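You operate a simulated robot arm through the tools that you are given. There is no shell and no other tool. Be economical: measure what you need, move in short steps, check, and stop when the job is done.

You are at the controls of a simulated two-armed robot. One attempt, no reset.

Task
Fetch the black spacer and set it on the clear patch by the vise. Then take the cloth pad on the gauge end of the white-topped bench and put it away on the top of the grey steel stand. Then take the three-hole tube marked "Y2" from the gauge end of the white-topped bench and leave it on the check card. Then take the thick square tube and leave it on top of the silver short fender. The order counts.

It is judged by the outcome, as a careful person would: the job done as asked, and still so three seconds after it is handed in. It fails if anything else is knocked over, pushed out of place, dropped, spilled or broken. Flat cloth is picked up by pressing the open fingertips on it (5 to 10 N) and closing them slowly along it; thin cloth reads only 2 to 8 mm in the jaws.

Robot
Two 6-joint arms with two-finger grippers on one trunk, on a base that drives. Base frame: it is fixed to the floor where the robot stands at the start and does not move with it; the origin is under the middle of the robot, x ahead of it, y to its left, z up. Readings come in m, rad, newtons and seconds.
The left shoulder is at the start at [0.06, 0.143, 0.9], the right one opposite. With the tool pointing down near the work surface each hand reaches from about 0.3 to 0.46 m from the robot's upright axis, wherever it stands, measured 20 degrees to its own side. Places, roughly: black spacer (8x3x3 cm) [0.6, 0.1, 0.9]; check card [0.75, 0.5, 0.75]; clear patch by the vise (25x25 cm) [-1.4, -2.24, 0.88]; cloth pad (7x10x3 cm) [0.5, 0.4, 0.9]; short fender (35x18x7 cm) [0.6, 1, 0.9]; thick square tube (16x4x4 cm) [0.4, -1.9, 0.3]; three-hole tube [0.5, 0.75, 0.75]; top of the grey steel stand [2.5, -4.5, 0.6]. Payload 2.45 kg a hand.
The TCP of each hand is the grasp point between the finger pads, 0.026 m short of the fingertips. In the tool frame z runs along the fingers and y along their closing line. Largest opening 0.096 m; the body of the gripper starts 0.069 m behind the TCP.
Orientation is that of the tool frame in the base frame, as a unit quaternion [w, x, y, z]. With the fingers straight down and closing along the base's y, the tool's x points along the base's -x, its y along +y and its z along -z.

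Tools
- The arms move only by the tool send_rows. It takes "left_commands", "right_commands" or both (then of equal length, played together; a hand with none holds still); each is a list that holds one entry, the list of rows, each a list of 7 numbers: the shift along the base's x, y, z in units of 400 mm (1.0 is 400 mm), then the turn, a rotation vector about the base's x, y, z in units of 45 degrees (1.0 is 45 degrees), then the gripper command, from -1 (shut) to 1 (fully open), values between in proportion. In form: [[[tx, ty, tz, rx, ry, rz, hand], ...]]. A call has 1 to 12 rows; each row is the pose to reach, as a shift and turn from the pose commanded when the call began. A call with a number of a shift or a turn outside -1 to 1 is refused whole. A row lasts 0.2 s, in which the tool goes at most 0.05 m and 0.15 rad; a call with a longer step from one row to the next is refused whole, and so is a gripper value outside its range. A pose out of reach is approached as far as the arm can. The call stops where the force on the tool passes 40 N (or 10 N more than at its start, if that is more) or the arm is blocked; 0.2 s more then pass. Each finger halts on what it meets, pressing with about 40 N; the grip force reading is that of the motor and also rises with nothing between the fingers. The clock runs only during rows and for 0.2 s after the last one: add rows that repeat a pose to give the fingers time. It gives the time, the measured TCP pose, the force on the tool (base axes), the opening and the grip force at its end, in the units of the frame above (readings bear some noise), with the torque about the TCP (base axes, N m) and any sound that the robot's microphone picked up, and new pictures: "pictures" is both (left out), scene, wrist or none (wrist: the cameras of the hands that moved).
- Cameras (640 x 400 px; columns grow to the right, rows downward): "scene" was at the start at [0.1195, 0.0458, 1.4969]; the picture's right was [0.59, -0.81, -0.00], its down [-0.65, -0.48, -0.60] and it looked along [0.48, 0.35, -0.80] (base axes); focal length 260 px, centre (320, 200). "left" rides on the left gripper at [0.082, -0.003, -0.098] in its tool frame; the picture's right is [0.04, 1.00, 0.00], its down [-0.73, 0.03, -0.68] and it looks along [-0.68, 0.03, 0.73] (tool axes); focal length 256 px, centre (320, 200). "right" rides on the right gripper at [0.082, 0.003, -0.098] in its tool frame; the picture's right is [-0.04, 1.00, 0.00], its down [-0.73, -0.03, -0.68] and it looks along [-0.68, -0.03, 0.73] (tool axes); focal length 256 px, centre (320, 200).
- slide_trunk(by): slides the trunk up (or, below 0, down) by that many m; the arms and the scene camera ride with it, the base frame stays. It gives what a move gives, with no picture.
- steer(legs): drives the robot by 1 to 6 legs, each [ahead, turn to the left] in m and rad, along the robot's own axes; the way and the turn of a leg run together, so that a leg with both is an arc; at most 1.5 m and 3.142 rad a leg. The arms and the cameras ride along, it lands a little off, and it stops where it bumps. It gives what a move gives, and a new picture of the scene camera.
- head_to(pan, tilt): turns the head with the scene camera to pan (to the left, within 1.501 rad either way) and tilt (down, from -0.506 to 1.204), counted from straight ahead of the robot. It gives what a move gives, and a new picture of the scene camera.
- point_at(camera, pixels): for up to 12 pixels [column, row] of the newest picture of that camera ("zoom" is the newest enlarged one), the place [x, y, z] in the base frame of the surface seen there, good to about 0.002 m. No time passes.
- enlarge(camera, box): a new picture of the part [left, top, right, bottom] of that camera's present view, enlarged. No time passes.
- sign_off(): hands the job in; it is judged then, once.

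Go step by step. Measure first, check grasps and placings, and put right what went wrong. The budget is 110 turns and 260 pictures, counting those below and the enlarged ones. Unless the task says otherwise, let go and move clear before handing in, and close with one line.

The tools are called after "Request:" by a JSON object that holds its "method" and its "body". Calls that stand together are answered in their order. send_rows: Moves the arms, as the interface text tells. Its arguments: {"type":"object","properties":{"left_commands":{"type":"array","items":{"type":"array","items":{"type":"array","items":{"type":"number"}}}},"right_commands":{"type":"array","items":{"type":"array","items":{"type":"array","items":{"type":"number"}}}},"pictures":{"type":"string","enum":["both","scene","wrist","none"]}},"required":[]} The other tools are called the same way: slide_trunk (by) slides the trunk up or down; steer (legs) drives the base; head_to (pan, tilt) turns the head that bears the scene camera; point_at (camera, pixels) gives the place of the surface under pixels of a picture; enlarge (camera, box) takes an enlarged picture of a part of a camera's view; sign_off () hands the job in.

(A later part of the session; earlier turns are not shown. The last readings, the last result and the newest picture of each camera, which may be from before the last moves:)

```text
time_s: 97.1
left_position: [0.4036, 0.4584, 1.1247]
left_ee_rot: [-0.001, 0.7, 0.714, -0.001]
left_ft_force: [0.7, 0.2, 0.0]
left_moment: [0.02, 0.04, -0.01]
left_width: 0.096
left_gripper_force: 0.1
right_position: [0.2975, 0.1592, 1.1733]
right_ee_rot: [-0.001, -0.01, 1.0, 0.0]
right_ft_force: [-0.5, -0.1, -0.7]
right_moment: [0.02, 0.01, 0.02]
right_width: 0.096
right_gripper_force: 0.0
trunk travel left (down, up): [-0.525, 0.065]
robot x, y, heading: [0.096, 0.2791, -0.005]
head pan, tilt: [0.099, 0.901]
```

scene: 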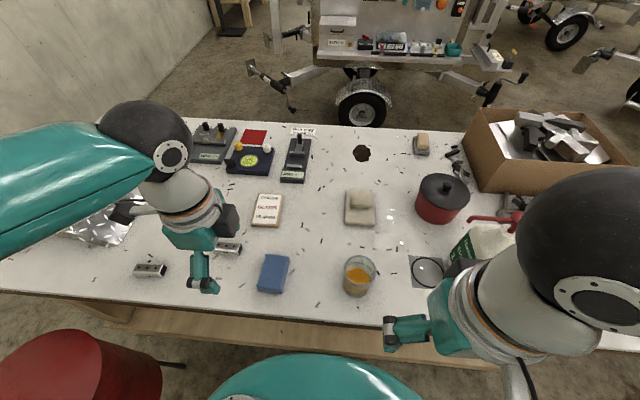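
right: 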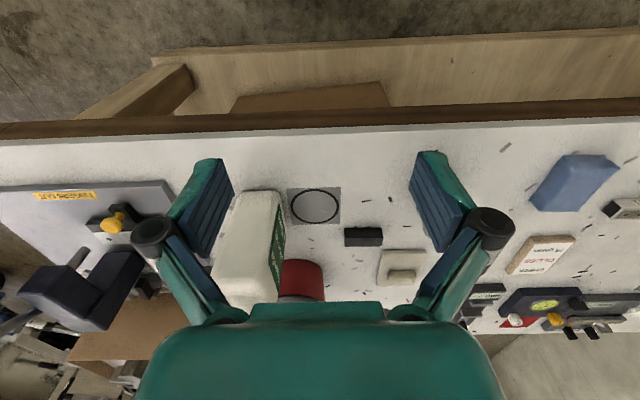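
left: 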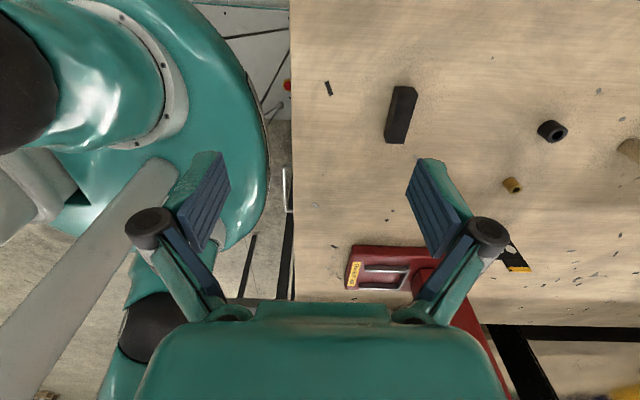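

Pad is at (273,273). I'll measure its top corners and the other objects again.

Request:
{"method": "point_at", "body": {"camera": "scene", "pixels": [[267, 256], [288, 260], [261, 288], [280, 292], [273, 274], [267, 205], [150, 270], [237, 247], [358, 265], [346, 282]]}}

Request:
{"method": "enlarge", "body": {"camera": "scene", "box": [120, 180, 400, 320]}}

```text
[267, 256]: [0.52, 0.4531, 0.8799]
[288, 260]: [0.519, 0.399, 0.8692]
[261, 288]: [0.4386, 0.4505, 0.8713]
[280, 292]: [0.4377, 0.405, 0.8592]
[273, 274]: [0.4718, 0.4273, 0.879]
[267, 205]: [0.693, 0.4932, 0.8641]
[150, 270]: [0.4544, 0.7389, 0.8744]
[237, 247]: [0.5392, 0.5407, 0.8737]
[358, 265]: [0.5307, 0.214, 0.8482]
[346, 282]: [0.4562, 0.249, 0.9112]
```

```text
2.29 times, centred on (260, 250) of scene
```

zoom: 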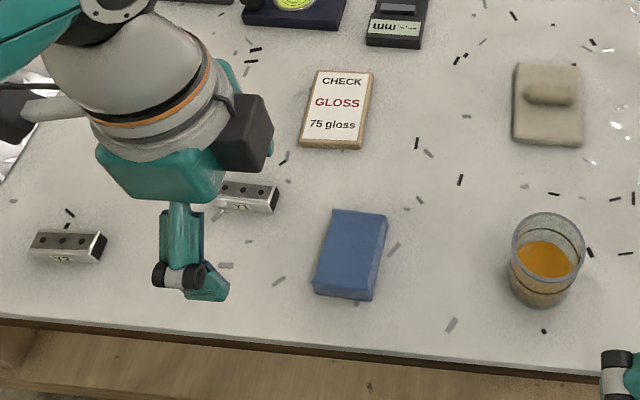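

Bench and items are unmoved; the pad centre is (0.480,0.428), 66 mm wide, top z 0.88. I'll yaw the left hand back +89° while moving above the pad.

Request:
{"method": "send_rows", "body": {"left_commands": [[[0.03, -0.01, 0, 0, 0, 0.17, 1], [0.06, -0.02, 0, 0, 0, 0.34, 1], [0.09, -0.03, 0, 0, 0, 0.51, 1], [0.12, -0.04, 0, 0, 0, 0.68, 1], [0.15, -0.06, 0, 0, 0, 0.85, 1], [0.191, -0.076, 0, 0, 0, 0.985, 1]]], "pictures": "none"}}

Request:
{"method": "send_rows", "body": {"left_commands": [[[0, 0, 0, 0, 0, 0.17, 1], [0, 0, -0.05, 0, 0, 0.34, 1], [0, 0, -0.1, 0, 0, 0.51, 1], [0, 0, -0.17, 0, 0, 0.68, 1], [0, 0, -0.25, 0, 0, 0.85, 1], [0, 0, -0.35, 0, 0, 0.985, 1]]]}}

```text
time_s: 98.5
left_position: [0.4794, 0.4287, 1.1241]
left_ee_rot: [-0.001, 0.378, 0.926, 0.0]
left_ft_force: [0.5, -0.2, 0.4]
left_moment: [-0.01, 0.01, -0.02]
left_width: 0.0963
left_gripper_force: 0.1
right_position: [0.2974, 0.1582, 1.1741]
right_ee_rot: [-0.001, -0.009, 1.0, 0.0]
right_ft_force: [0.1, 0.2, 0.2]
right_moment: [-0.01, 0.03, 0.02]
right_width: 0.0962
right_gripper_force: 0.0
trunk travel left (down, up): [-0.525, 0.065]
robot x, y, heading: [0.0895, 0.2754, -0.005]
head pan, tilt: [0.099, 0.901]
```

```text
time_s: 99.9
left_position: [0.4798, 0.4284, 0.9851]
left_ee_rot: [-0.001, 0.001, 1.0, -0.001]
left_ft_force: [-0.1, -0.4, 0.3]
left_moment: [-0.02, 0.01, 0.0]
left_width: 0.0959
left_gripper_force: 0.0
right_position: [0.2973, 0.1583, 1.1747]
right_ee_rot: [0.0, -0.01, 1.0, 0.0]
right_ft_force: [0.5, -0.5, 0.0]
right_moment: [0.0, 0.03, 0.03]
right_width: 0.0959
right_gripper_force: 0.1
trunk travel left (down, up): [-0.525, 0.065]
robot x, y, heading: [0.0945, 0.2783, -0.005]
head pan, tilt: [0.099, 0.901]
```

scene: 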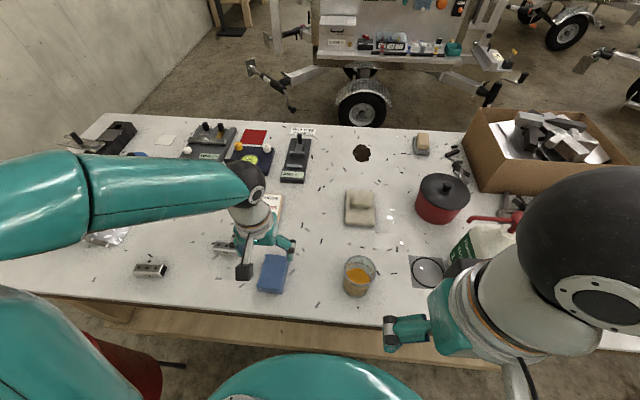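
left: 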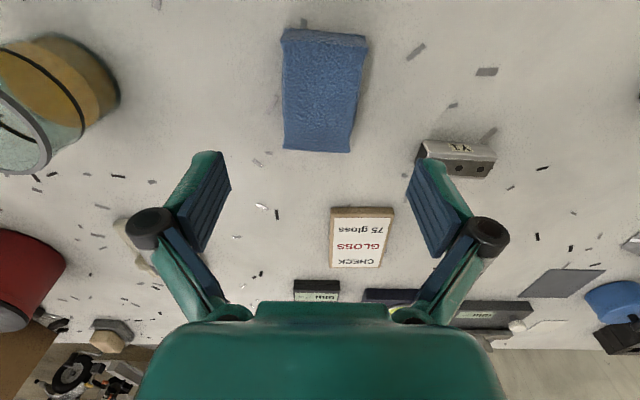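

Let me check the pad centre from the left camera, corners (287,32),(365,38),(350,150),(285,148).

Request:
{"method": "point_at", "body": {"camera": "left", "pixels": [[287, 50], [364, 52], [325, 47], [320, 128], [287, 128], [350, 125], [325, 90]]}}

```text
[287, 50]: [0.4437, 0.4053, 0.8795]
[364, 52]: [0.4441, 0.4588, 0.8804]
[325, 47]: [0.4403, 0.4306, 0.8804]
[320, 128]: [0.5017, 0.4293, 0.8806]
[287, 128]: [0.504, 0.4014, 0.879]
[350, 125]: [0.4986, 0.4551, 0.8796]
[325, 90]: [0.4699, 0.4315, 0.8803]
```

Centred well. Descend to z 0.880 and close.

Request:
{"method": "send_rows", "body": {"left_commands": [[[0, 0.003, -0.1, 0, 0, 0, 1], [0, 0.003, -0.19, 0, 0, 0, 1], [0, 0.003, -0.24, 0, 0, 0, 1], [0, 0.003, -0.265, 0, 0, 0, 1], [0, 0.003, -0.265, 0, 0, 0, 0.5], [0, 0.003, -0.265, 0, 0, 0, 0.1], [0, 0.003, -0.265, 0, 0, 0, -0.3], [0, 0.003, -0.265, 0, 0, 0, -0.6], [0, 0.003, -0.265, 0, 0, 0, -1], [0, 0.003, -0.265, 0, 0, 0, -1]]]}}

```text
time_s: 102.1
left_position: [0.4791, 0.4314, 0.8797]
left_ee_rot: [-0.001, 0.002, 1.0, 0.0]
left_ft_force: [-0.8, -1.0, 1.6]
left_moment: [0.04, 0.05, -0.05]
left_width: 0.0641
left_gripper_force: 39.7
right_position: [0.2969, 0.1579, 1.1737]
right_ee_rot: [0.0, -0.009, 1.0, 0.0]
right_ft_force: [0.2, 0.7, -0.2]
right_moment: [0.03, 0.03, 0.0]
right_width: 0.0959
right_gripper_force: 0.1
trunk travel left (down, up): [-0.525, 0.065]
robot x, y, heading: [0.0975, 0.2802, -0.002]
head pan, tilt: [0.099, 0.901]
```

scene: 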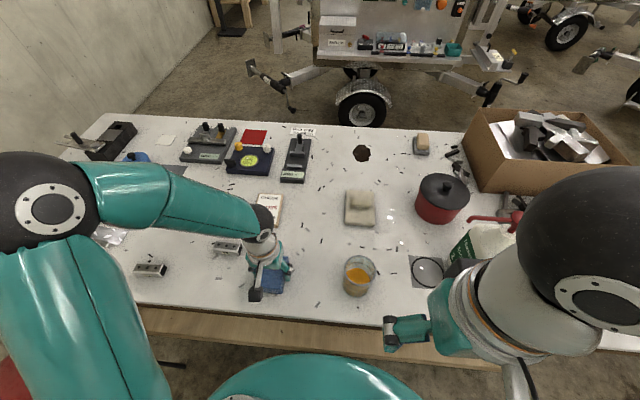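
left: 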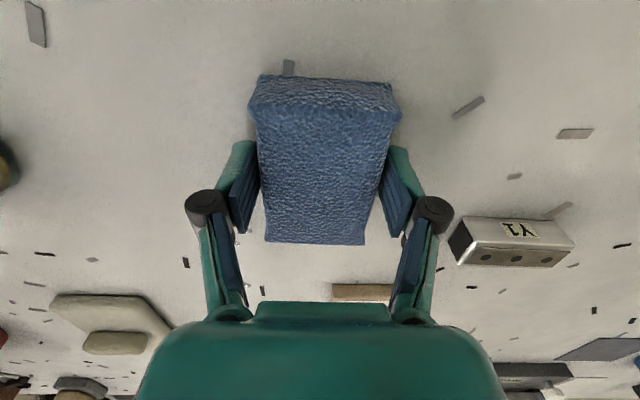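

Pad gripped at 64 mm. Lift and draw in, then back away.

Request:
{"method": "send_rows", "body": {"left_commands": [[[0, 0, 0.06, 0, 0, 0, -1], [0, 0, 0.16, 0, 0, 0, -1], [0, 0, 0.28, 0, 0, 0, -1], [0, 0, 0.4, 0, 0, 0, -1], [0, 0, 0.5, 0, 0, 0, -1], [0, 0, 0.58, 0, 0, 0, -1], [-0.08, -0.0, 0.6, 0, 0, 0, -1], [-0.16, -0.0, 0.6, 0, 0, 0, -1], [-0.22, 0, 0.6, 0, 0, 0, -1]]], "pictures": "wrist"}}

Request:
{"method": "steer", "body": {"legs": [[-0.6, 0]]}}

Request:
{"method": "head_to", "body": {"pan": -1.2, "tilt": 0.4}}

```text
time_s: 104.1
left_position: [0.3888, 0.4312, 1.1197]
left_ee_rot: [0.0, 0.002, 1.0, -0.001]
left_ft_force: [-0.1, -0.2, -0.3]
left_moment: [0.01, -0.04, 0.0]
left_width: 0.0639
left_gripper_force: 39.8
right_position: [0.2968, 0.1593, 1.1743]
right_ee_rot: [-0.001, -0.009, 1.0, 0.0]
right_ft_force: [0.1, 1.0, -1.1]
right_moment: [-0.01, -0.06, 0.01]
right_width: 0.0958
right_gripper_force: 0.1
trunk travel left (down, up): [-0.525, 0.065]
robot x, y, heading: [0.0934, 0.2782, -0.006]
head pan, tilt: [0.099, 0.901]
```

left: 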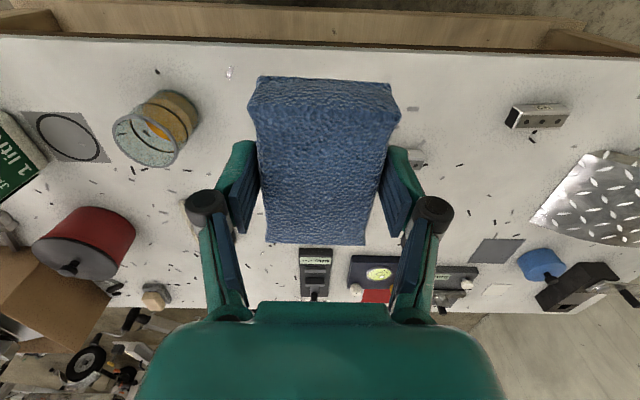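

```text
time_s: 107.6
left_position: [-0.2132, 0.4326, 1.1197]
left_ee_rot: [0.001, 0.0, 1.0, 0.001]
left_ft_force: [-0.6, -0.1, -1.1]
left_moment: [0.01, -0.03, 0.02]
left_width: 0.064
left_gripper_force: 40.0
right_position: [-0.3047, 0.16, 1.1742]
right_ee_rot: [-0.001, -0.011, 1.0, 0.0]
right_ft_force: [-0.1, 0.0, 0.3]
right_moment: [-0.02, -0.03, 0.03]
right_width: 0.0961
right_gripper_force: 0.1
trunk travel left (down, up): [-0.525, 0.065]
robot x, y, heading: [-0.5086, 0.2812, 0.004]
head pan, tilt: [0.099, 0.901]
```

scene: 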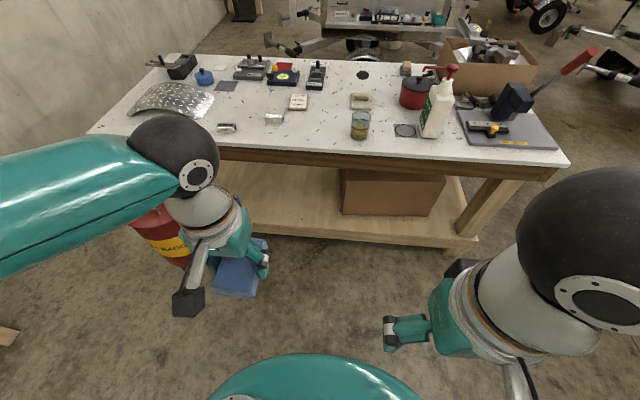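

```text
time_s: 109.0
left_position: [-0.212, 0.4326, 1.1194]
left_ee_rot: [-0.001, 0.0, 1.0, 0.001]
left_ft_force: [-0.2, 0.3, -1.5]
left_moment: [0.01, 0.0, -0.01]
left_width: 0.064
left_gripper_force: 39.7
right_position: [-0.3044, 0.1597, 1.1749]
right_ee_rot: [-0.001, -0.012, 1.0, 0.0]
right_ft_force: [-0.2, -0.2, 0.0]
right_moment: [0.03, -0.02, 0.01]
right_width: 0.0959
right_gripper_force: 0.1
trunk travel left (down, up): [-0.525, 0.065]
robot x, y, heading: [-0.5113, 0.2747, 0.003]
head pan, tilt: [-1.201, 0.4]
```

scene: 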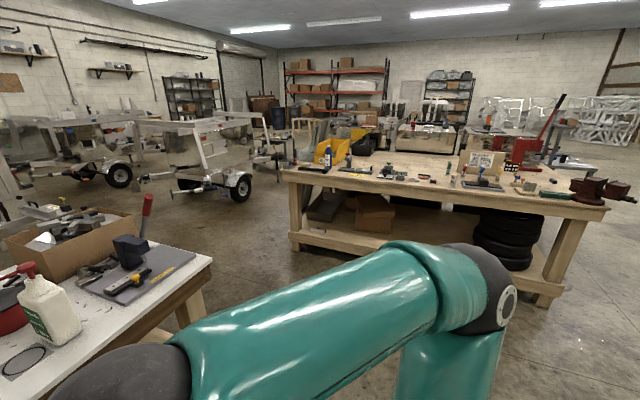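

I see the lane between the white bench (end at 212,260) and vise bench (left end at 283,175), with a trailer beyond (240,185). I'll measure the lane.

Request:
{"method": "point_at", "body": {"camera": "scene", "pixels": [[210, 258], [284, 175], [297, 245], [240, 198], [137, 185], [205, 190], [265, 165], [265, 145], [245, 225], [120, 185], [190, 310], [300, 160]]}}

Request:
{"method": "enlarge", "body": {"camera": "scene", "box": [100, 60, 400, 260]}}

```text
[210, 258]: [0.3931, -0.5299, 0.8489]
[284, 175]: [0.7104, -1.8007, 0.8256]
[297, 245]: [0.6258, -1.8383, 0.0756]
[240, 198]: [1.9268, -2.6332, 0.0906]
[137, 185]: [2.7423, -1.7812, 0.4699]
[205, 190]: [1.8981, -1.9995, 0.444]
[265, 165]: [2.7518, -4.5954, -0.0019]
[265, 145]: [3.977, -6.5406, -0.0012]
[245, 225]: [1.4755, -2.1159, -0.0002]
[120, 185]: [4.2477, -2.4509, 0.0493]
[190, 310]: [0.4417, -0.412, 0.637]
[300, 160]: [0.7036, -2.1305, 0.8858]
```

```text
2.00 times, centred on (250, 160) of scene
```

zoom: 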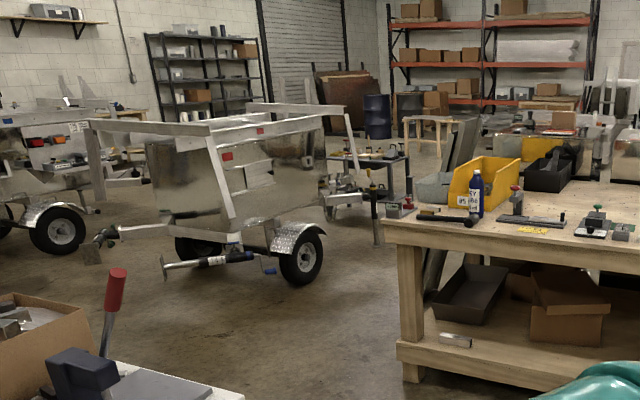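

The thick tube is on the lower shelf (455,340 in zoom). The stand could be the dark low table at (375,165); I'll measure it.

Request:
{"method": "point_at", "body": {"camera": "zoom", "pixels": [[365, 158], [400, 165], [345, 158], [390, 195], [428, 125], [376, 240], [330, 215], [455, 340], [375, 150], [355, 195], [440, 145]]}}

```text
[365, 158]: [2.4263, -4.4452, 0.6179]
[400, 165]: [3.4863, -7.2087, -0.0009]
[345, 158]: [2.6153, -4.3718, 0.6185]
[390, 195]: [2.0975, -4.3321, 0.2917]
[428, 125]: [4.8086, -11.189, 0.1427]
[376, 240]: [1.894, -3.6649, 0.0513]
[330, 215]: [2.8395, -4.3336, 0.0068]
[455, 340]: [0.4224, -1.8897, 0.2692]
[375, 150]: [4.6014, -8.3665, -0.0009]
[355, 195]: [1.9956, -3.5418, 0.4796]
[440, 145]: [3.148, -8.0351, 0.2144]
```

That is the stand: top z≈0.618 around (2.1–2.65, −4.35…). I'll drive the lane: to (−0.1,−1.15), then (1.28,−1.2), then face south.

Request:
{"method": "steer", "body": {"legs": [[0, -1.29], [1.48, 0], [0, 1.254], [1.38, 0], [0, -1.535]]}}

Request:
{"method": "head_to", "body": {"pan": 0.2, "tilt": 0.45}}

```text
time_s: 134.5
left_position: [1.4293, -1.5226, 1.1207]
left_ee_rot: [0.0, 0.711, 0.703, 0.001]
left_ft_force: [-0.3, -0.1, -0.4]
left_moment: [0.0, -0.03, 0.0]
left_width: 0.064
left_gripper_force: 39.9
right_position: [1.1588, -1.4276, 1.1748]
right_ee_rot: [-0.001, 0.703, 0.711, 0.001]
right_ft_force: [0.3, 0.8, -0.5]
right_moment: [0.02, -0.02, 0.01]
right_width: 0.096
right_gripper_force: 0.0
trunk travel left (down, up): [-0.525, 0.065]
robot x, y, heading: [1.3104, -1.2281, -1.579]
head pan, tilt: [-1.201, 0.4]
```

scene: 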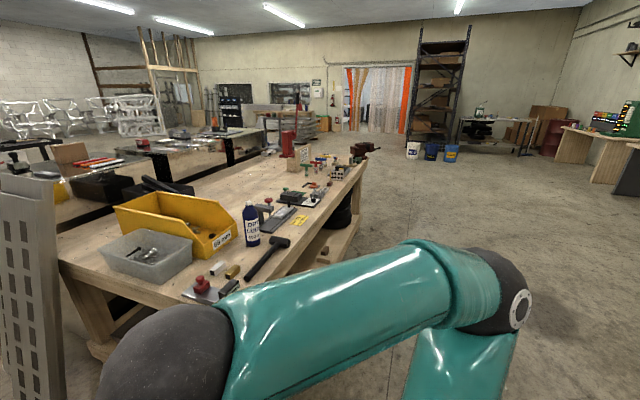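

```text
time_s: 136.0
left_position: [1.4288, -1.5221, 1.1212]
left_ee_rot: [-0.001, 0.712, 0.702, 0.001]
left_ft_force: [-0.2, 0.1, -0.6]
left_moment: [0.02, -0.02, 0.01]
left_width: 0.0637
left_gripper_force: 40.2
right_position: [1.1593, -1.4268, 1.1761]
right_ee_rot: [0.0, 0.703, 0.711, 0.001]
right_ft_force: [0.2, 0.1, -0.1]
right_moment: [0.02, 0.0, -0.01]
right_width: 0.0959
right_gripper_force: 0.0
trunk travel left (down, up): [-0.525, 0.065]
robot x, y, heading: [1.3079, -1.2295, -1.578]
head pan, tilt: [0.201, 0.45]
```

scene: 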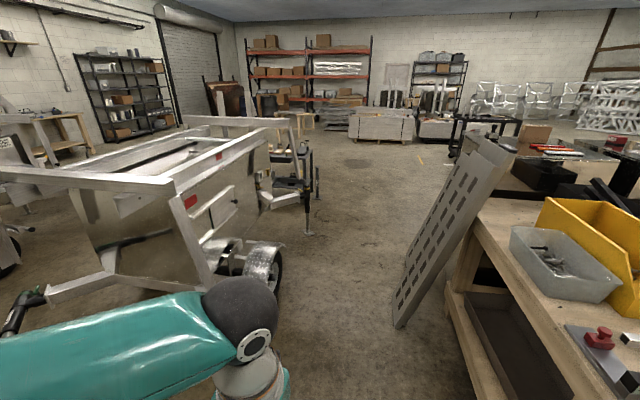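

A perforated panel leans on the vise bench (foot at 400,322), with the trailer wheel to the left (270,265) and its jack at (310,225). I'll measure the gap.

Request:
{"method": "point_at", "body": {"camera": "scene", "pixels": [[400, 322], [397, 275], [480, 140], [272, 290], [280, 250], [308, 235], [318, 195], [310, 155], [285, 165], [265, 205], [455, 155], [300, 120]]}}

Request:
{"method": "enlarge", "body": {"camera": "scene", "box": [200, 80, 520, 260]}}

```text
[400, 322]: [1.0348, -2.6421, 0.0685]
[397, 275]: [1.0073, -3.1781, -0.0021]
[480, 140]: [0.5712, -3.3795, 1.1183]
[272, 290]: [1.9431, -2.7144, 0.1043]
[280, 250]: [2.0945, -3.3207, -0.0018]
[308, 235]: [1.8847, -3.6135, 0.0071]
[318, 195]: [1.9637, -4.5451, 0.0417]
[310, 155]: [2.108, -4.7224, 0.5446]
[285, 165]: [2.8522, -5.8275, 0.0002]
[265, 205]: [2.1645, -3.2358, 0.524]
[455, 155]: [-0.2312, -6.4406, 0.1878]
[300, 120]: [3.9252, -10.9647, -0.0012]
```

```text
2.00 times, centred on (360, 170) of scene
```

zoom: 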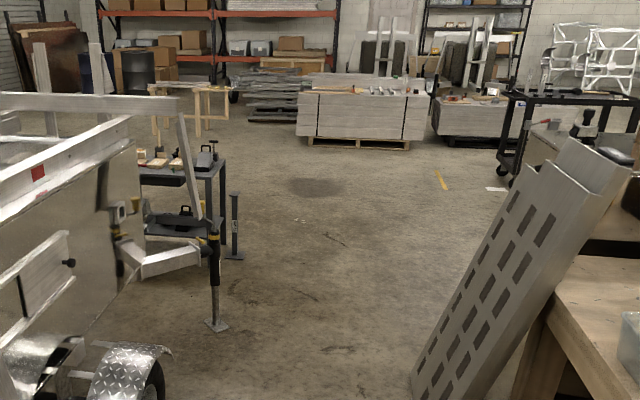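

Lane spans x 1.04–1.88; I'll take x≈1.46 down to y≈−3.6 and look at the stand.

Request:
{"method": "steer", "body": {"legs": [[0, 0.16], [0.98, 0], [0, -0.153], [1.4, 0]]}}

Request:
{"method": "head_to", "body": {"pan": 0.6, "tilt": 0.65}}

```text
time_s: 149.3
left_position: [1.5748, -3.8895, 1.1204]
left_ee_rot: [-0.001, 0.712, 0.702, 0.0]
left_ft_force: [-0.3, 0.4, -0.9]
left_moment: [0.02, -0.01, -0.04]
left_width: 0.0639
left_gripper_force: 40.0
right_position: [1.3045, -3.793, 1.1748]
right_ee_rot: [0.0, 0.704, 0.711, -0.001]
right_ft_force: [0.2, 0.6, 0.2]
right_moment: [-0.01, 0.03, -0.01]
right_width: 0.096
right_gripper_force: 0.1
trunk travel left (down, up): [-0.525, 0.065]
robot x, y, heading: [1.4528, -3.592, -1.58]
head pan, tilt: [0.201, 0.45]
```

scene: 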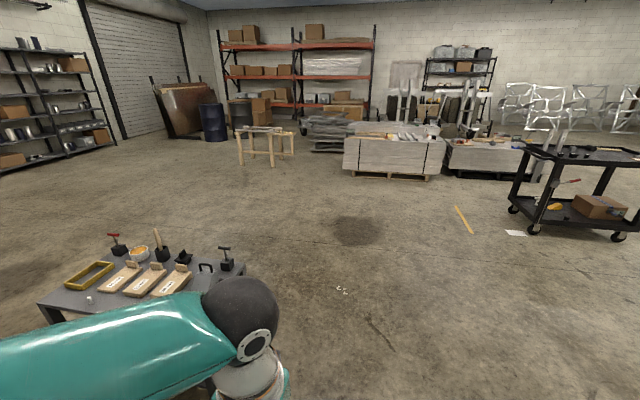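

```text
time_s: 150.1
left_position: [1.5745, -3.8887, 1.1208]
left_ee_rot: [0.0, 0.712, 0.702, 0.001]
left_ft_force: [0.6, 0.2, -0.1]
left_moment: [0.0, 0.01, 0.01]
left_width: 0.0637
left_gripper_force: 40.3
right_position: [1.3045, -3.7931, 1.175]
right_ee_rot: [-0.001, 0.703, 0.711, 0.0]
right_ft_force: [0.2, -0.3, -0.4]
right_moment: [-0.01, -0.01, 0.0]
right_width: 0.096
right_gripper_force: 0.1
trunk travel left (down, up): [-0.525, 0.065]
robot x, y, heading: [1.4569, -3.5971, -1.581]
head pan, tilt: [0.6, 0.649]
```

scene: 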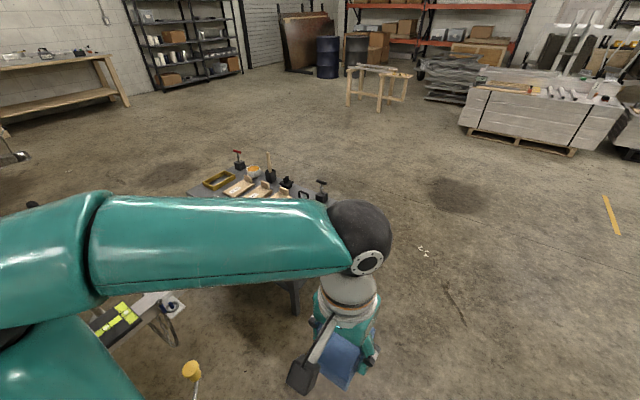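

The stand's top carries frame, blocks and clamps (240,185), so I need a closer view. I'll drive to about (1.26,−4.5) and face east.

Request:
{"method": "steer", "body": {"legs": [[0, -0.2], [0.93, 0], [0, 1.78]]}}

Request:
{"method": "head_to", "body": {"pan": -0.1, "tilt": 0.65}}

```text
time_s: 160.7
left_position: [1.5632, -4.3718, 1.1226]
left_ee_rot: [-0.001, 0.002, 1.0, -0.001]
left_ft_force: [-0.1, -0.5, -0.1]
left_moment: [0.0, 0.01, 0.02]
left_width: 0.0639
left_gripper_force: 40.2
right_position: [1.4708, -4.6424, 1.1748]
right_ee_rot: [-0.001, -0.012, 1.0, 0.0]
right_ft_force: [0.2, -0.4, 0.4]
right_moment: [0.0, 0.01, 0.01]
right_width: 0.0961
right_gripper_force: 0.0
trunk travel left (down, up): [-0.525, 0.065]
robot x, y, heading: [1.2661, -4.5265, -0.007]
head pan, tilt: [0.6, 0.649]
```

scene: 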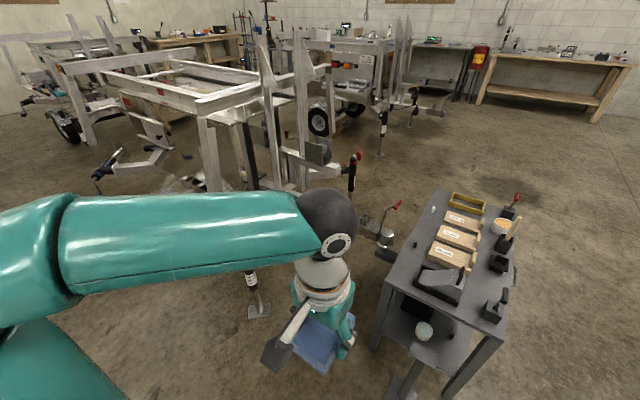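

```text
time_s: 161.8
left_position: [1.5627, -4.3722, 1.121]
left_ee_rot: [-0.001, 0.002, 1.0, 0.0]
left_ft_force: [-0.6, 0.6, -0.3]
left_moment: [0.01, 0.01, -0.01]
left_width: 0.0639
left_gripper_force: 39.3
right_position: [1.469, -4.6433, 1.1764]
right_ee_rot: [0.0, -0.011, 1.0, -0.001]
right_ft_force: [0.4, -0.2, 0.6]
right_moment: [-0.02, 0.04, -0.01]
right_width: 0.0959
right_gripper_force: 0.0
trunk travel left (down, up): [-0.525, 0.065]
robot x, y, heading: [1.2665, -4.5252, -0.002]
head pan, tilt: [-0.099, 0.649]
```

scene: 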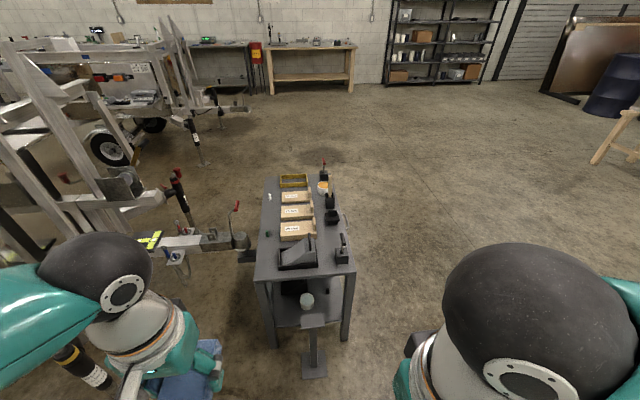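

The stand is directly ahead (305,250), with items along its top. I'll enlarge to find free space.

Request:
{"method": "enlarge", "body": {"camera": "scene", "box": [210, 150, 390, 300]}}

```text
2.67 times, centred on (300, 225) of scene
```

zoom: 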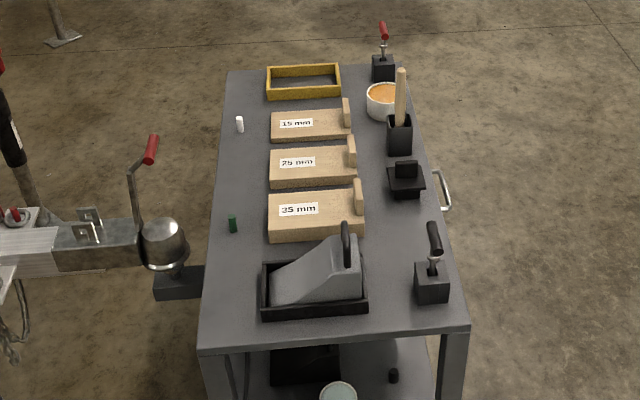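

Request:
{"method": "point_at", "body": {"camera": "zoom", "pixels": [[203, 325], [462, 318], [262, 260], [260, 315], [370, 312], [420, 302], [365, 240], [415, 235], [235, 215], [228, 75], [175, 250], [410, 180]]}}

Request:
{"method": "point_at", "body": {"camera": "zoom", "pixels": [[270, 235], [272, 185], [236, 232], [240, 128], [330, 330], [330, 318], [205, 280], [388, 270], [368, 285], [150, 140], [185, 290], [387, 190]]}}

```text
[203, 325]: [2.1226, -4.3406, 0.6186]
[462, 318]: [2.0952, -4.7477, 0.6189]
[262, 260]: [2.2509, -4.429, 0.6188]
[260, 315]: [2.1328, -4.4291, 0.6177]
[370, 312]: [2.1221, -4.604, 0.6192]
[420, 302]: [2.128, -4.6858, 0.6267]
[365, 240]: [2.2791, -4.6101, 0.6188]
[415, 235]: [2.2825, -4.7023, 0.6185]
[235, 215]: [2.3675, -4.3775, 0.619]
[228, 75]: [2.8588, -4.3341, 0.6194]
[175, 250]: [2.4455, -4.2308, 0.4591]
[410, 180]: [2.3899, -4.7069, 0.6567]
```

```text
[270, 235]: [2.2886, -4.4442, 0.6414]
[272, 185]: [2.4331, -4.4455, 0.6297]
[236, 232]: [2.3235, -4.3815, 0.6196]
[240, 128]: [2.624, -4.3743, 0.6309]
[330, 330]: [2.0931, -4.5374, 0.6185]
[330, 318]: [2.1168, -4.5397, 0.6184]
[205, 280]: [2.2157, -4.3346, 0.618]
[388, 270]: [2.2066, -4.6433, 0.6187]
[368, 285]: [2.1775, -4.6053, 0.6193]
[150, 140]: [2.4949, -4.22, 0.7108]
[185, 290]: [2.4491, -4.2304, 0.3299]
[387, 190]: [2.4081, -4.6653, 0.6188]
```

The stand's top is x 2.09–2.86, y −4.75…−4.335. There's a free gap around (2.285,−4.685), best reached from the south side since a post blocks the west. I'll drive to (2.43,−5.5) and face north.

Request:
{"method": "steer", "body": {"legs": [[0, -1.38], [0.99, 0], [0, 1.385], [0.98, 0], [0, 1.572]]}}

Request:
{"method": "head_to", "body": {"pan": 0.0, "tilt": 0.8}}

```text
time_s: 183.8
left_position: [2.2765, -5.2125, 1.122]
left_ee_rot: [0.001, 0.709, -0.705, 0.001]
left_ft_force: [-0.2, 0.6, -0.5]
left_moment: [-0.02, 0.02, 0.01]
left_width: 0.0639
left_gripper_force: 39.9
right_position: [2.5495, -5.3023, 1.1758]
right_ee_rot: [0.0, 0.717, -0.697, 0.001]
right_ft_force: [-0.3, 0.6, -0.8]
right_moment: [0.0, 0.0, -0.03]
right_width: 0.0958
right_gripper_force: 0.1
trunk travel left (down, up): [-0.525, 0.065]
robot x, y, heading: [2.4646, -5.5075, 1.573]
head pan, tilt: [-0.099, 0.649]
```

scene: 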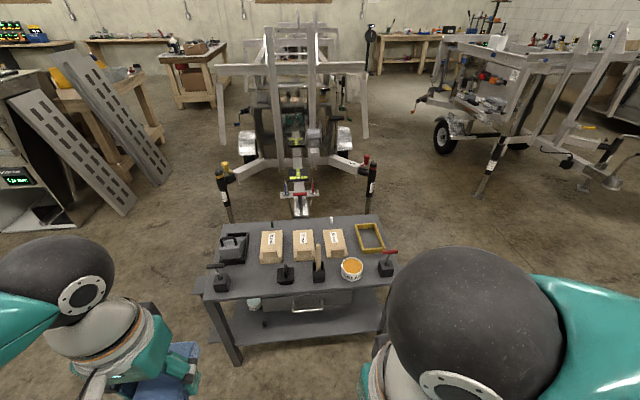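

```text
time_s: 184.5
left_position: [2.278, -5.2127, 1.1225]
left_ee_rot: [0.001, 0.709, -0.705, 0.001]
left_ft_force: [0.0, -0.8, 0.2]
left_moment: [0.03, 0.01, 0.01]
left_width: 0.0637
left_gripper_force: 40.1
right_position: [2.5493, -5.3033, 1.1766]
right_ee_rot: [0.001, 0.718, -0.697, 0.001]
right_ft_force: [1.1, 0.0, -0.4]
right_moment: [0.0, 0.03, 0.01]
right_width: 0.0962
right_gripper_force: 0.0
trunk travel left (down, up): [-0.525, 0.065]
robot x, y, heading: [2.4629, -5.5087, 1.574]
head pan, tilt: [0.0, 0.799]
```

scene: 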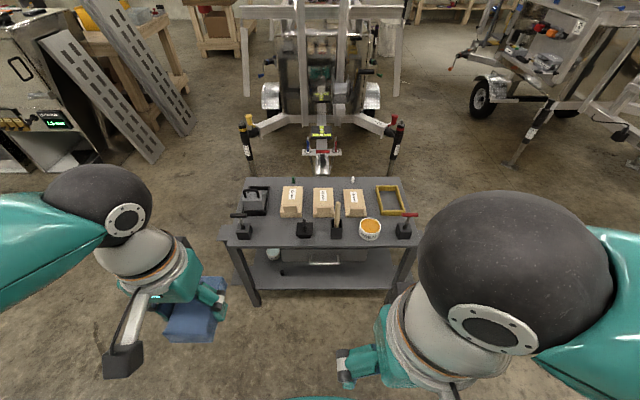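

Request:
{"method": "enlarge", "body": {"camera": "scene", "box": [210, 160, 430, 310]}}

```text
2.67 times, centred on (320, 235) of scene
```

zoom: 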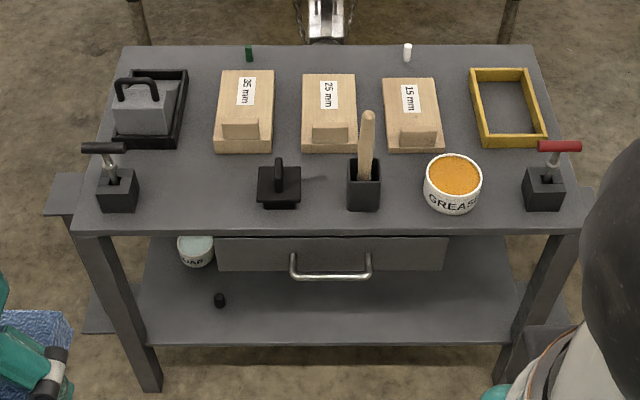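

The free gap on the front left, between the clamp (118,190) and the black tool (278,185), looks good. Measuring its borders.

Request:
{"method": "point_at", "body": {"camera": "zoom", "pixels": [[145, 205], [254, 205], [200, 222], [200, 160], [138, 180], [258, 185], [185, 148], [214, 152], [125, 147], [305, 210], [330, 280], [160, 225]]}}

```text
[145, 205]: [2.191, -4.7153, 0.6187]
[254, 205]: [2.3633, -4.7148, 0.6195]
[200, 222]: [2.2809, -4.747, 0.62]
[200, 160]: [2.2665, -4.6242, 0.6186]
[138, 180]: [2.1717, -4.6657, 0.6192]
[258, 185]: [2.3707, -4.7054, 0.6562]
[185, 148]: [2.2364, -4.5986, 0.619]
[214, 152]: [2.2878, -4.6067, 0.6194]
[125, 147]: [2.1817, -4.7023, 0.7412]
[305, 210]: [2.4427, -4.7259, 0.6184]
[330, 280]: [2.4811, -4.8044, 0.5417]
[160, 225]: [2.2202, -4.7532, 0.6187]
```

Gap is x 2.19–2.365, y −4.75…−4.61; target centre (2.275,−4.68). Drive ahead 0.41 m and lower the trunk 0.23 m.

Request:
{"method": "steer", "body": {"legs": [[0.41, 0]]}}

Request:
{"method": "slide_trunk", "body": {"by": -0.23}}

Request:
{"method": "head_to", "body": {"pan": 0.2, "tilt": 1.1}}

```text
time_s: 187.1
left_position: [2.2773, -4.8017, 1.1224]
left_ee_rot: [0.0, 0.709, -0.705, 0.001]
left_ft_force: [0.1, 0.4, -1.1]
left_moment: [-0.05, 0.03, -0.01]
left_width: 0.0639
left_gripper_force: 40.4
right_position: [2.5504, -4.8933, 1.1749]
right_ee_rot: [0.001, 0.717, -0.697, 0.001]
right_ft_force: [0.1, 0.2, 0.9]
right_moment: [-0.02, 0.0, 0.01]
right_width: 0.0961
right_gripper_force: 0.0
trunk travel left (down, up): [-0.525, 0.065]
robot x, y, heading: [2.4651, -5.0972, 1.569]
head pan, tilt: [0.0, 0.799]
```

scene: 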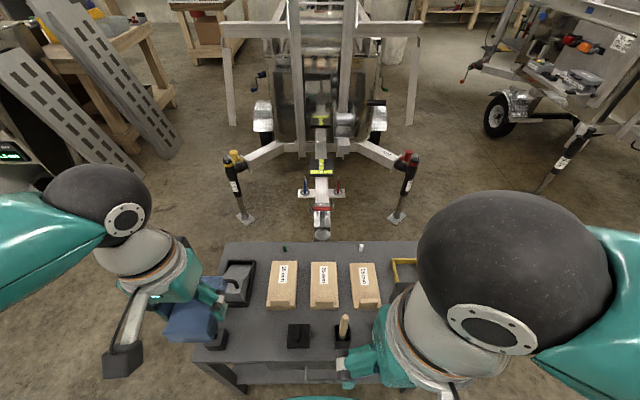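

```text
time_s: 188.2
left_position: [2.2796, -4.8036, 1.0467]
left_ee_rot: [0.0, 0.709, -0.705, 0.0]
left_ft_force: [-0.4, 0.6, -0.6]
left_moment: [-0.02, 0.03, 0.0]
left_width: 0.0638
left_gripper_force: 39.9
right_position: [2.5501, -4.8949, 1.1036]
right_ee_rot: [0.005, 0.716, -0.698, -0.002]
right_ft_force: [-2.2, 0.7, 9.2]
right_moment: [-0.97, -0.2, -0.07]
right_width: 0.0961
right_gripper_force: 0.0
trunk travel left (down, up): [-0.449, 0.141]
robot x, y, heading: [2.465, -5.0945, 1.571]
head pan, tilt: [0.0, 0.799]
stopped: the force on the tool passed its limit at 76 N (the readings are from after the stop); the commanded pose is now the measured one
```

```text
time_s: 188.9
left_position: [2.2767, -4.8037, 1.0467]
left_ee_rot: [0.001, 0.708, -0.706, 0.001]
left_ft_force: [0.2, 0.0, -0.7]
left_moment: [0.01, 0.0, 0.02]
left_width: 0.064
left_gripper_force: 40.0
right_position: [2.5495, -4.8941, 1.1046]
right_ee_rot: [0.004, 0.716, -0.698, -0.002]
right_ft_force: [-0.2, 1.1, 10.5]
right_moment: [-1.02, -0.16, -0.09]
right_width: 0.096
right_gripper_force: 0.1
trunk travel left (down, up): [-0.449, 0.141]
robot x, y, heading: [2.4631, -5.096, 1.563]
head pan, tilt: [0.201, 1.1]
```

scene: 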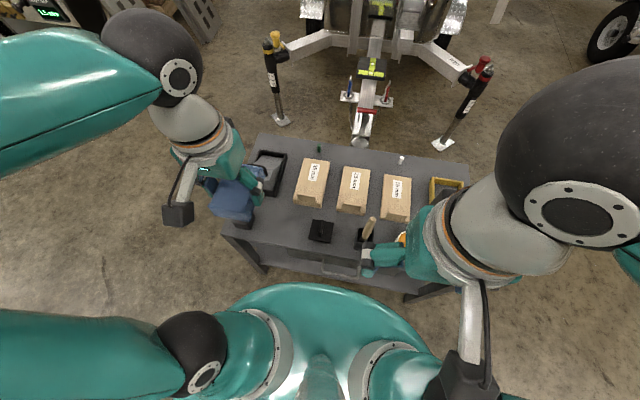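

The slide stopped because my right hand's camera bracket pressed on my own body (force up, about 0.1 m behind the TCP); the pad is still held. I'll raise the right hand and push it forward and outward.

Request:
{"method": "send_rows", "body": {"right_commands": [[[0, 0, 0.06, 0, 0, 0, 1], [0, 0.0, 0.16, 0, 0, 0, 1], [0, 0.06, 0.25, 0, 0, 0, 1], [0.05, 0.15, 0.25, 0, 0, 0, 1], [0.1, 0.24, 0.25, 0, 0, 0, 1], [0.18, 0.3, 0.25, 0, 0, 0, 1]]], "pictures": "scene"}}

```text
time_s: 190.3
left_position: [2.2776, -4.8035, 1.0465]
left_ee_rot: [0.0, 0.708, -0.706, 0.001]
left_ft_force: [-0.1, 0.9, -0.2]
left_moment: [0.04, 0.02, 0.01]
left_width: 0.0636
left_gripper_force: 39.9
right_position: [2.6221, -4.7744, 1.2049]
right_ee_rot: [0.005, 0.717, -0.698, -0.002]
right_ft_force: [0.4, -0.3, -0.1]
right_moment: [-0.03, 0.01, 0.0]
right_width: 0.0963
right_gripper_force: 0.1
trunk travel left (down, up): [-0.449, 0.141]
robot x, y, heading: [2.4643, -5.0981, 1.565]
head pan, tilt: [0.201, 1.1]
```

scene: 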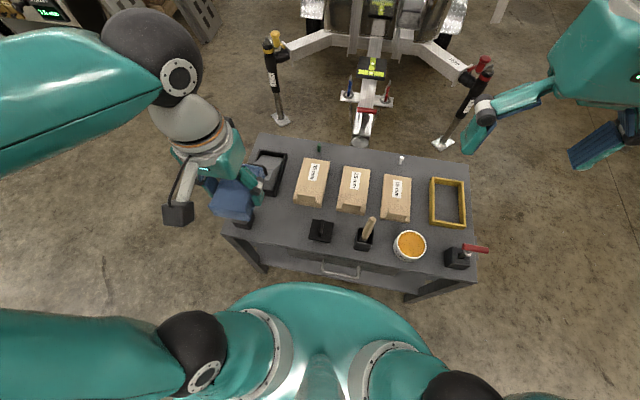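

Free now. Next, move the left hand forward over the gap while high, then lower the trunk the rest.

Request:
{"method": "send_rows", "body": {"left_commands": [[[0, 0.1, 0, 0, 0, 0, -1], [0, 0.2, 0, 0, 0, 0, -1], [-0.006, 0.309, 0, 0, 0, 0, -1]]], "pictures": "none"}}

Request:
{"method": "slide_trunk", "body": {"by": -0.15}}

Request:
{"method": "head_to", "body": {"pan": 0.25, "tilt": 1.1}}

```text
time_s: 191.2
left_position: [2.2747, -4.679, 1.045]
left_ee_rot: [0.001, 0.708, -0.706, 0.001]
left_ft_force: [0.5, 1.2, -1.0]
left_moment: [-0.03, -0.03, 0.0]
left_width: 0.0639
left_gripper_force: 39.6
right_position: [2.6225, -4.774, 1.2035]
right_ee_rot: [0.004, 0.716, -0.698, -0.002]
right_ft_force: [0.4, 0.6, 0.2]
right_moment: [0.0, -0.02, -0.03]
right_width: 0.0961
right_gripper_force: 0.0
trunk travel left (down, up): [-0.449, 0.141]
robot x, y, heading: [2.4672, -5.0951, 1.566]
head pan, tilt: [0.201, 1.1]
```

```text
time_s: 192.9
left_position: [2.2751, -4.68, 0.8972]
left_ee_rot: [0.001, 0.708, -0.706, 0.001]
left_ft_force: [-0.3, -0.3, -0.7]
left_moment: [0.0, -0.02, 0.03]
left_width: 0.0641
left_gripper_force: 40.2
right_position: [2.621, -4.7755, 1.054]
right_ee_rot: [0.004, 0.716, -0.698, -0.003]
right_ft_force: [0.2, -0.3, 1.3]
right_moment: [-0.04, -0.03, 0.03]
right_width: 0.096
right_gripper_force: 0.0
trunk travel left (down, up): [-0.299, 0.291]
robot x, y, heading: [2.4636, -5.1003, 1.569]
head pan, tilt: [0.201, 1.1]
```

```text
time_s: 193.5
left_position: [2.2755, -4.6804, 0.8969]
left_ee_rot: [0.001, 0.708, -0.706, 0.001]
left_ft_force: [0.4, -0.2, -1.0]
left_moment: [0.03, 0.01, -0.01]
left_width: 0.0637
left_gripper_force: 39.6
right_position: [2.6214, -4.7752, 1.0529]
right_ee_rot: [0.004, 0.717, -0.697, -0.002]
right_ft_force: [0.1, -0.2, 0.2]
right_moment: [0.02, 0.02, 0.01]
right_width: 0.0958
right_gripper_force: 0.1
trunk travel left (down, up): [-0.299, 0.291]
robot x, y, heading: [2.4655, -5.0989, 1.564]
head pan, tilt: [0.25, 1.1]
```

scene: 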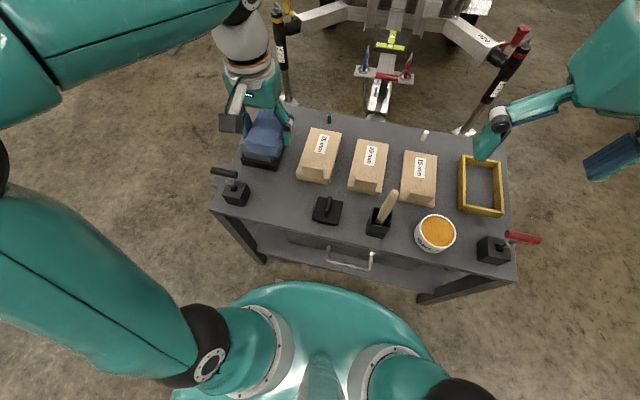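

Over the gap. Lower to about z 0.70 and check from the wrist.

Request:
{"method": "send_rows", "body": {"left_commands": [[[0, 0, -0.12, 0, 0, 0, -1], [0, 0, -0.24, 0, 0, 0, -1], [0, 0, -0.36, 0, 0, 0, -1], [0, 0, -0.46, 0, 0, 0, -1], [0, 0, -0.5, 0, 0, 0, -1]]]}}

```text
time_s: 194.7
left_position: [2.2751, -4.6797, 0.6965]
left_ee_rot: [-0.001, 0.708, -0.706, 0.0]
left_ft_force: [0.4, -0.7, -0.8]
left_moment: [-0.02, -0.04, -0.01]
left_width: 0.0638
left_gripper_force: 40.1
right_position: [2.6232, -4.7752, 1.0537]
right_ee_rot: [0.004, 0.716, -0.698, -0.002]
right_ft_force: [1.0, -0.1, 0.1]
right_moment: [0.0, -0.01, 0.02]
right_width: 0.0962
right_gripper_force: 0.0
trunk travel left (down, up): [-0.299, 0.291]
robot x, y, heading: [2.4679, -5.0919, 1.568]
head pan, tilt: [0.25, 1.1]
```

scene: 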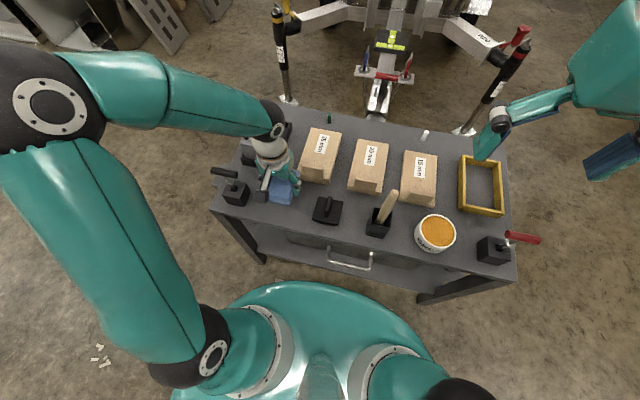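
left: 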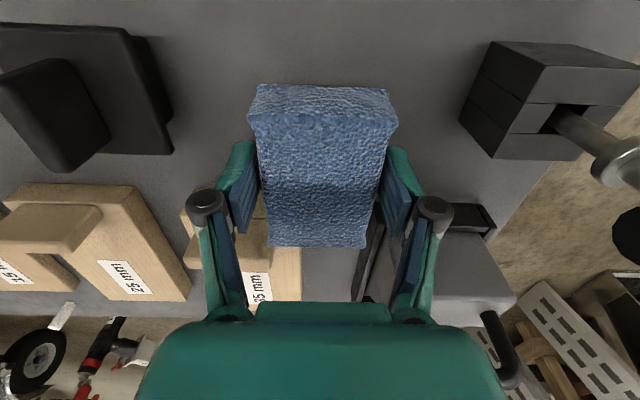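

There is room on both sides. Lower to contact (~z 0.651), open partly, then rise.

Request:
{"method": "send_rows", "body": {"left_commands": [[[0, -0.015, -0.06, 0, 0, 0, -1], [0, -0.015, -0.1, 0, 0, 0, -1], [0, -0.015, -0.115, 0, 0, 0, -1], [0, -0.015, -0.115, 0, 0, 0, 0.4], [0, -0.015, -0.115, 0, 0, 0, 0.75], [0, -0.015, -0.115, 0, 0, 0, 0.8]]]}}

```text
time_s: 196.1
left_position: [2.2754, -4.6859, 0.6509]
left_ee_rot: [0.001, 0.708, -0.706, 0.0]
left_ft_force: [-1.1, 0.3, -0.4]
left_moment: [0.01, -0.02, 0.0]
left_width: 0.0867
left_gripper_force: 0.1
right_position: [2.6223, -4.7737, 1.0535]
right_ee_rot: [0.004, 0.716, -0.698, -0.002]
right_ft_force: [-0.8, 0.2, -0.3]
right_moment: [0.0, -0.05, 0.02]
right_width: 0.0959
right_gripper_force: 0.0
trunk travel left (down, up): [-0.299, 0.291]
robot x, y, heading: [2.4692, -5.0997, 1.565]
head pan, tilt: [0.25, 1.1]
```

scene: 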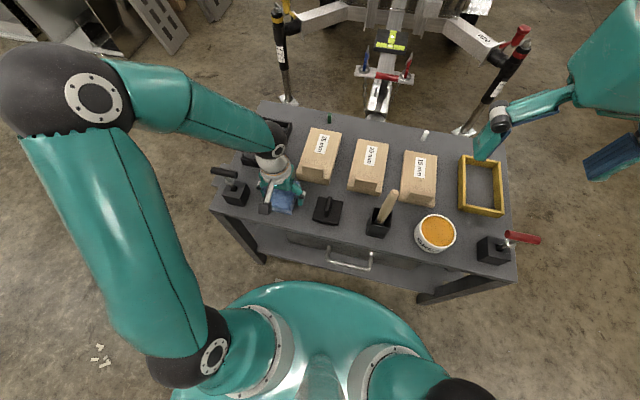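
left: 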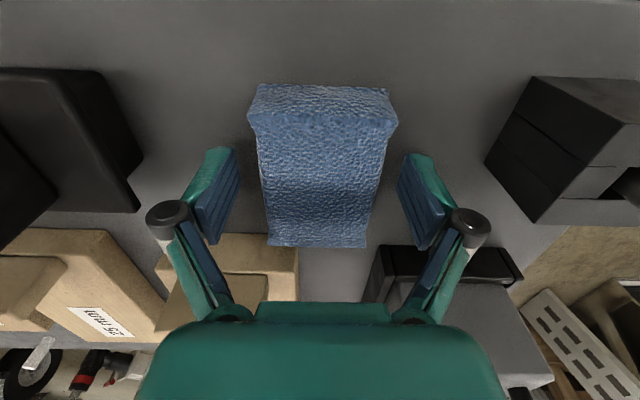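

Pad is released and lying flat. Rise straight up and draw the hand back toward me, keeping it well in front.

Request:
{"method": "send_rows", "body": {"left_commands": [[[0, 0, 0.08, 0, 0, 0, 0.8], [0, 0, 0.2, 0, 0, 0, 0.8], [0, 0, 0.32, 0, 0, 0, 0.8], [0, 0, 0.44, 0, 0, 0, 1], [0, 0, 0.56, 0, 0, 0, 1], [0, 0, 0.68, 0, 0, 0, 1], [0, 0, 0.76, 0, 0, 0, 1]]]}}

Request:
{"method": "slide_trunk", "body": {"by": 0.226}}

```text
time_s: 197.7
left_position: [2.2754, -4.6851, 0.9557]
left_ee_rot: [0.0, 0.708, -0.706, 0.0]
left_ft_force: [0.6, -0.2, -0.2]
left_moment: [0.0, 0.02, 0.0]
left_width: 0.0957
left_gripper_force: 0.0
right_position: [2.6214, -4.7741, 1.0527]
right_ee_rot: [0.004, 0.716, -0.698, -0.003]
right_ft_force: [0.6, 0.3, -0.1]
right_moment: [0.06, 0.0, 0.01]
right_width: 0.0959
right_gripper_force: 0.0
trunk travel left (down, up): [-0.299, 0.291]
robot x, y, heading: [2.4644, -5.0992, 1.565]
head pan, tilt: [0.25, 1.1]
```

scene: 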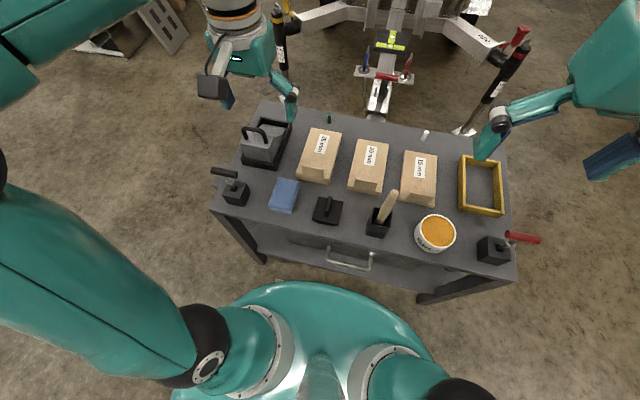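
left: 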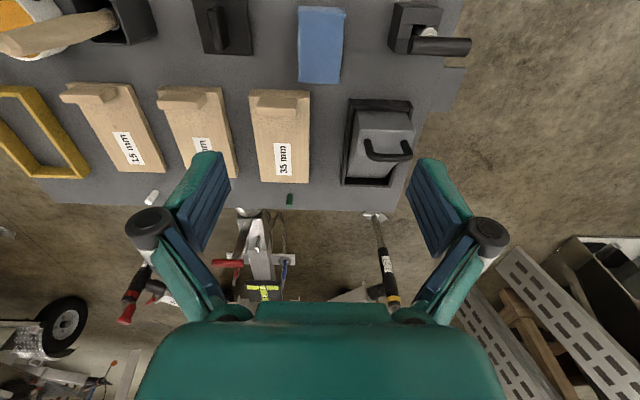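

```text
time_s: 200.1
left_position: [2.275, -4.6847, 1.1805]
left_ee_rot: [0.0, 0.708, -0.706, 0.001]
left_ft_force: [0.3, -0.4, -0.5]
left_moment: [-0.02, 0.0, 0.02]
left_width: 0.0958
left_gripper_force: 0.2
right_position: [2.6222, -4.7749, 1.2807]
right_ee_rot: [0.005, 0.716, -0.698, -0.003]
right_ft_force: [0.9, 0.4, -0.2]
right_moment: [-0.02, 0.01, 0.01]
right_width: 0.096
right_gripper_force: 0.1
trunk travel left (down, up): [-0.525, 0.065]
robot x, y, heading: [2.4644, -5.0948, 1.573]
head pan, tilt: [0.25, 1.1]
```

The pad lies flat in the free gap at (284,196), nothing disturbed. Now back out and drive north to the white bench for tube Y2.

Request:
{"method": "steer", "body": {"legs": [[-0.41, 0], [0, 1.57], [1.04, 0], [0, -1.571], [1.5, 0]]}}

Request:
{"method": "head_to", "body": {"pan": 0.0, "tilt": 0.6}}

```text
time_s: 207.2
left_position: [2.0493, -5.7041, 1.1813]
left_ee_rot: [-0.001, 1.0, 0.004, 0.0]
left_ft_force: [0.2, -0.5, -0.2]
left_moment: [0.13, 0.01, -0.03]
left_width: 0.0961
left_gripper_force: 0.0
right_position: [2.1376, -5.359, 1.2806]
right_ee_rot: [0.004, 1.0, 0.015, 0.001]
right_ft_force: [-0.1, -2.2, 0.2]
right_moment: [0.14, -0.01, 0.02]
right_width: 0.0958
right_gripper_force: 0.0
trunk travel left (down, up): [-0.525, 0.065]
robot x, y, heading: [2.4622, -5.4612, 3.127]
head pan, tilt: [0.25, 1.1]
stopped in leg 2: the robot was blocked; the commanded pose is now the measured one
```

scene: 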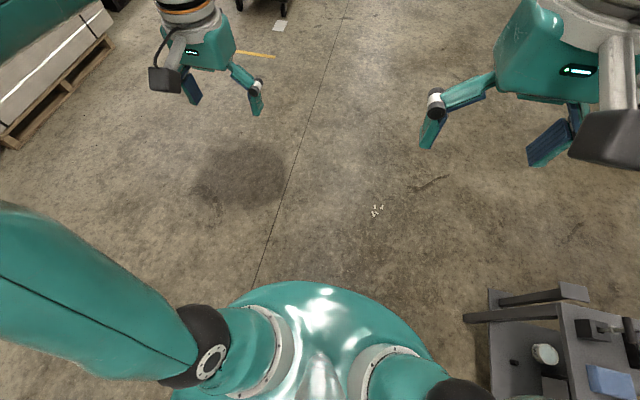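

```text
time_s: 208.1
left_position: [2.0485, -5.6989, 1.1822]
left_ee_rot: [-0.001, 1.0, 0.003, 0.0]
left_ft_force: [0.2, 0.3, -1.0]
left_moment: [-0.02, 0.02, 0.02]
left_width: 0.0959
left_gripper_force: 0.1
right_position: [2.1383, -5.3515, 1.282]
right_ee_rot: [0.005, 1.0, 0.013, 0.0]
right_ft_force: [-0.1, -0.4, 0.2]
right_moment: [0.03, -0.04, 0.01]
right_width: 0.096
right_gripper_force: 0.0
trunk travel left (down, up): [-0.525, 0.065]
robot x, y, heading: [2.4592, -5.4572, 3.122]
head pan, tilt: [0.0, 0.6]
```

scene: 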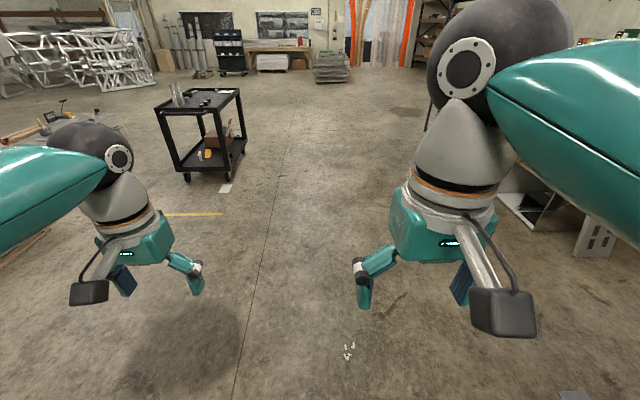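

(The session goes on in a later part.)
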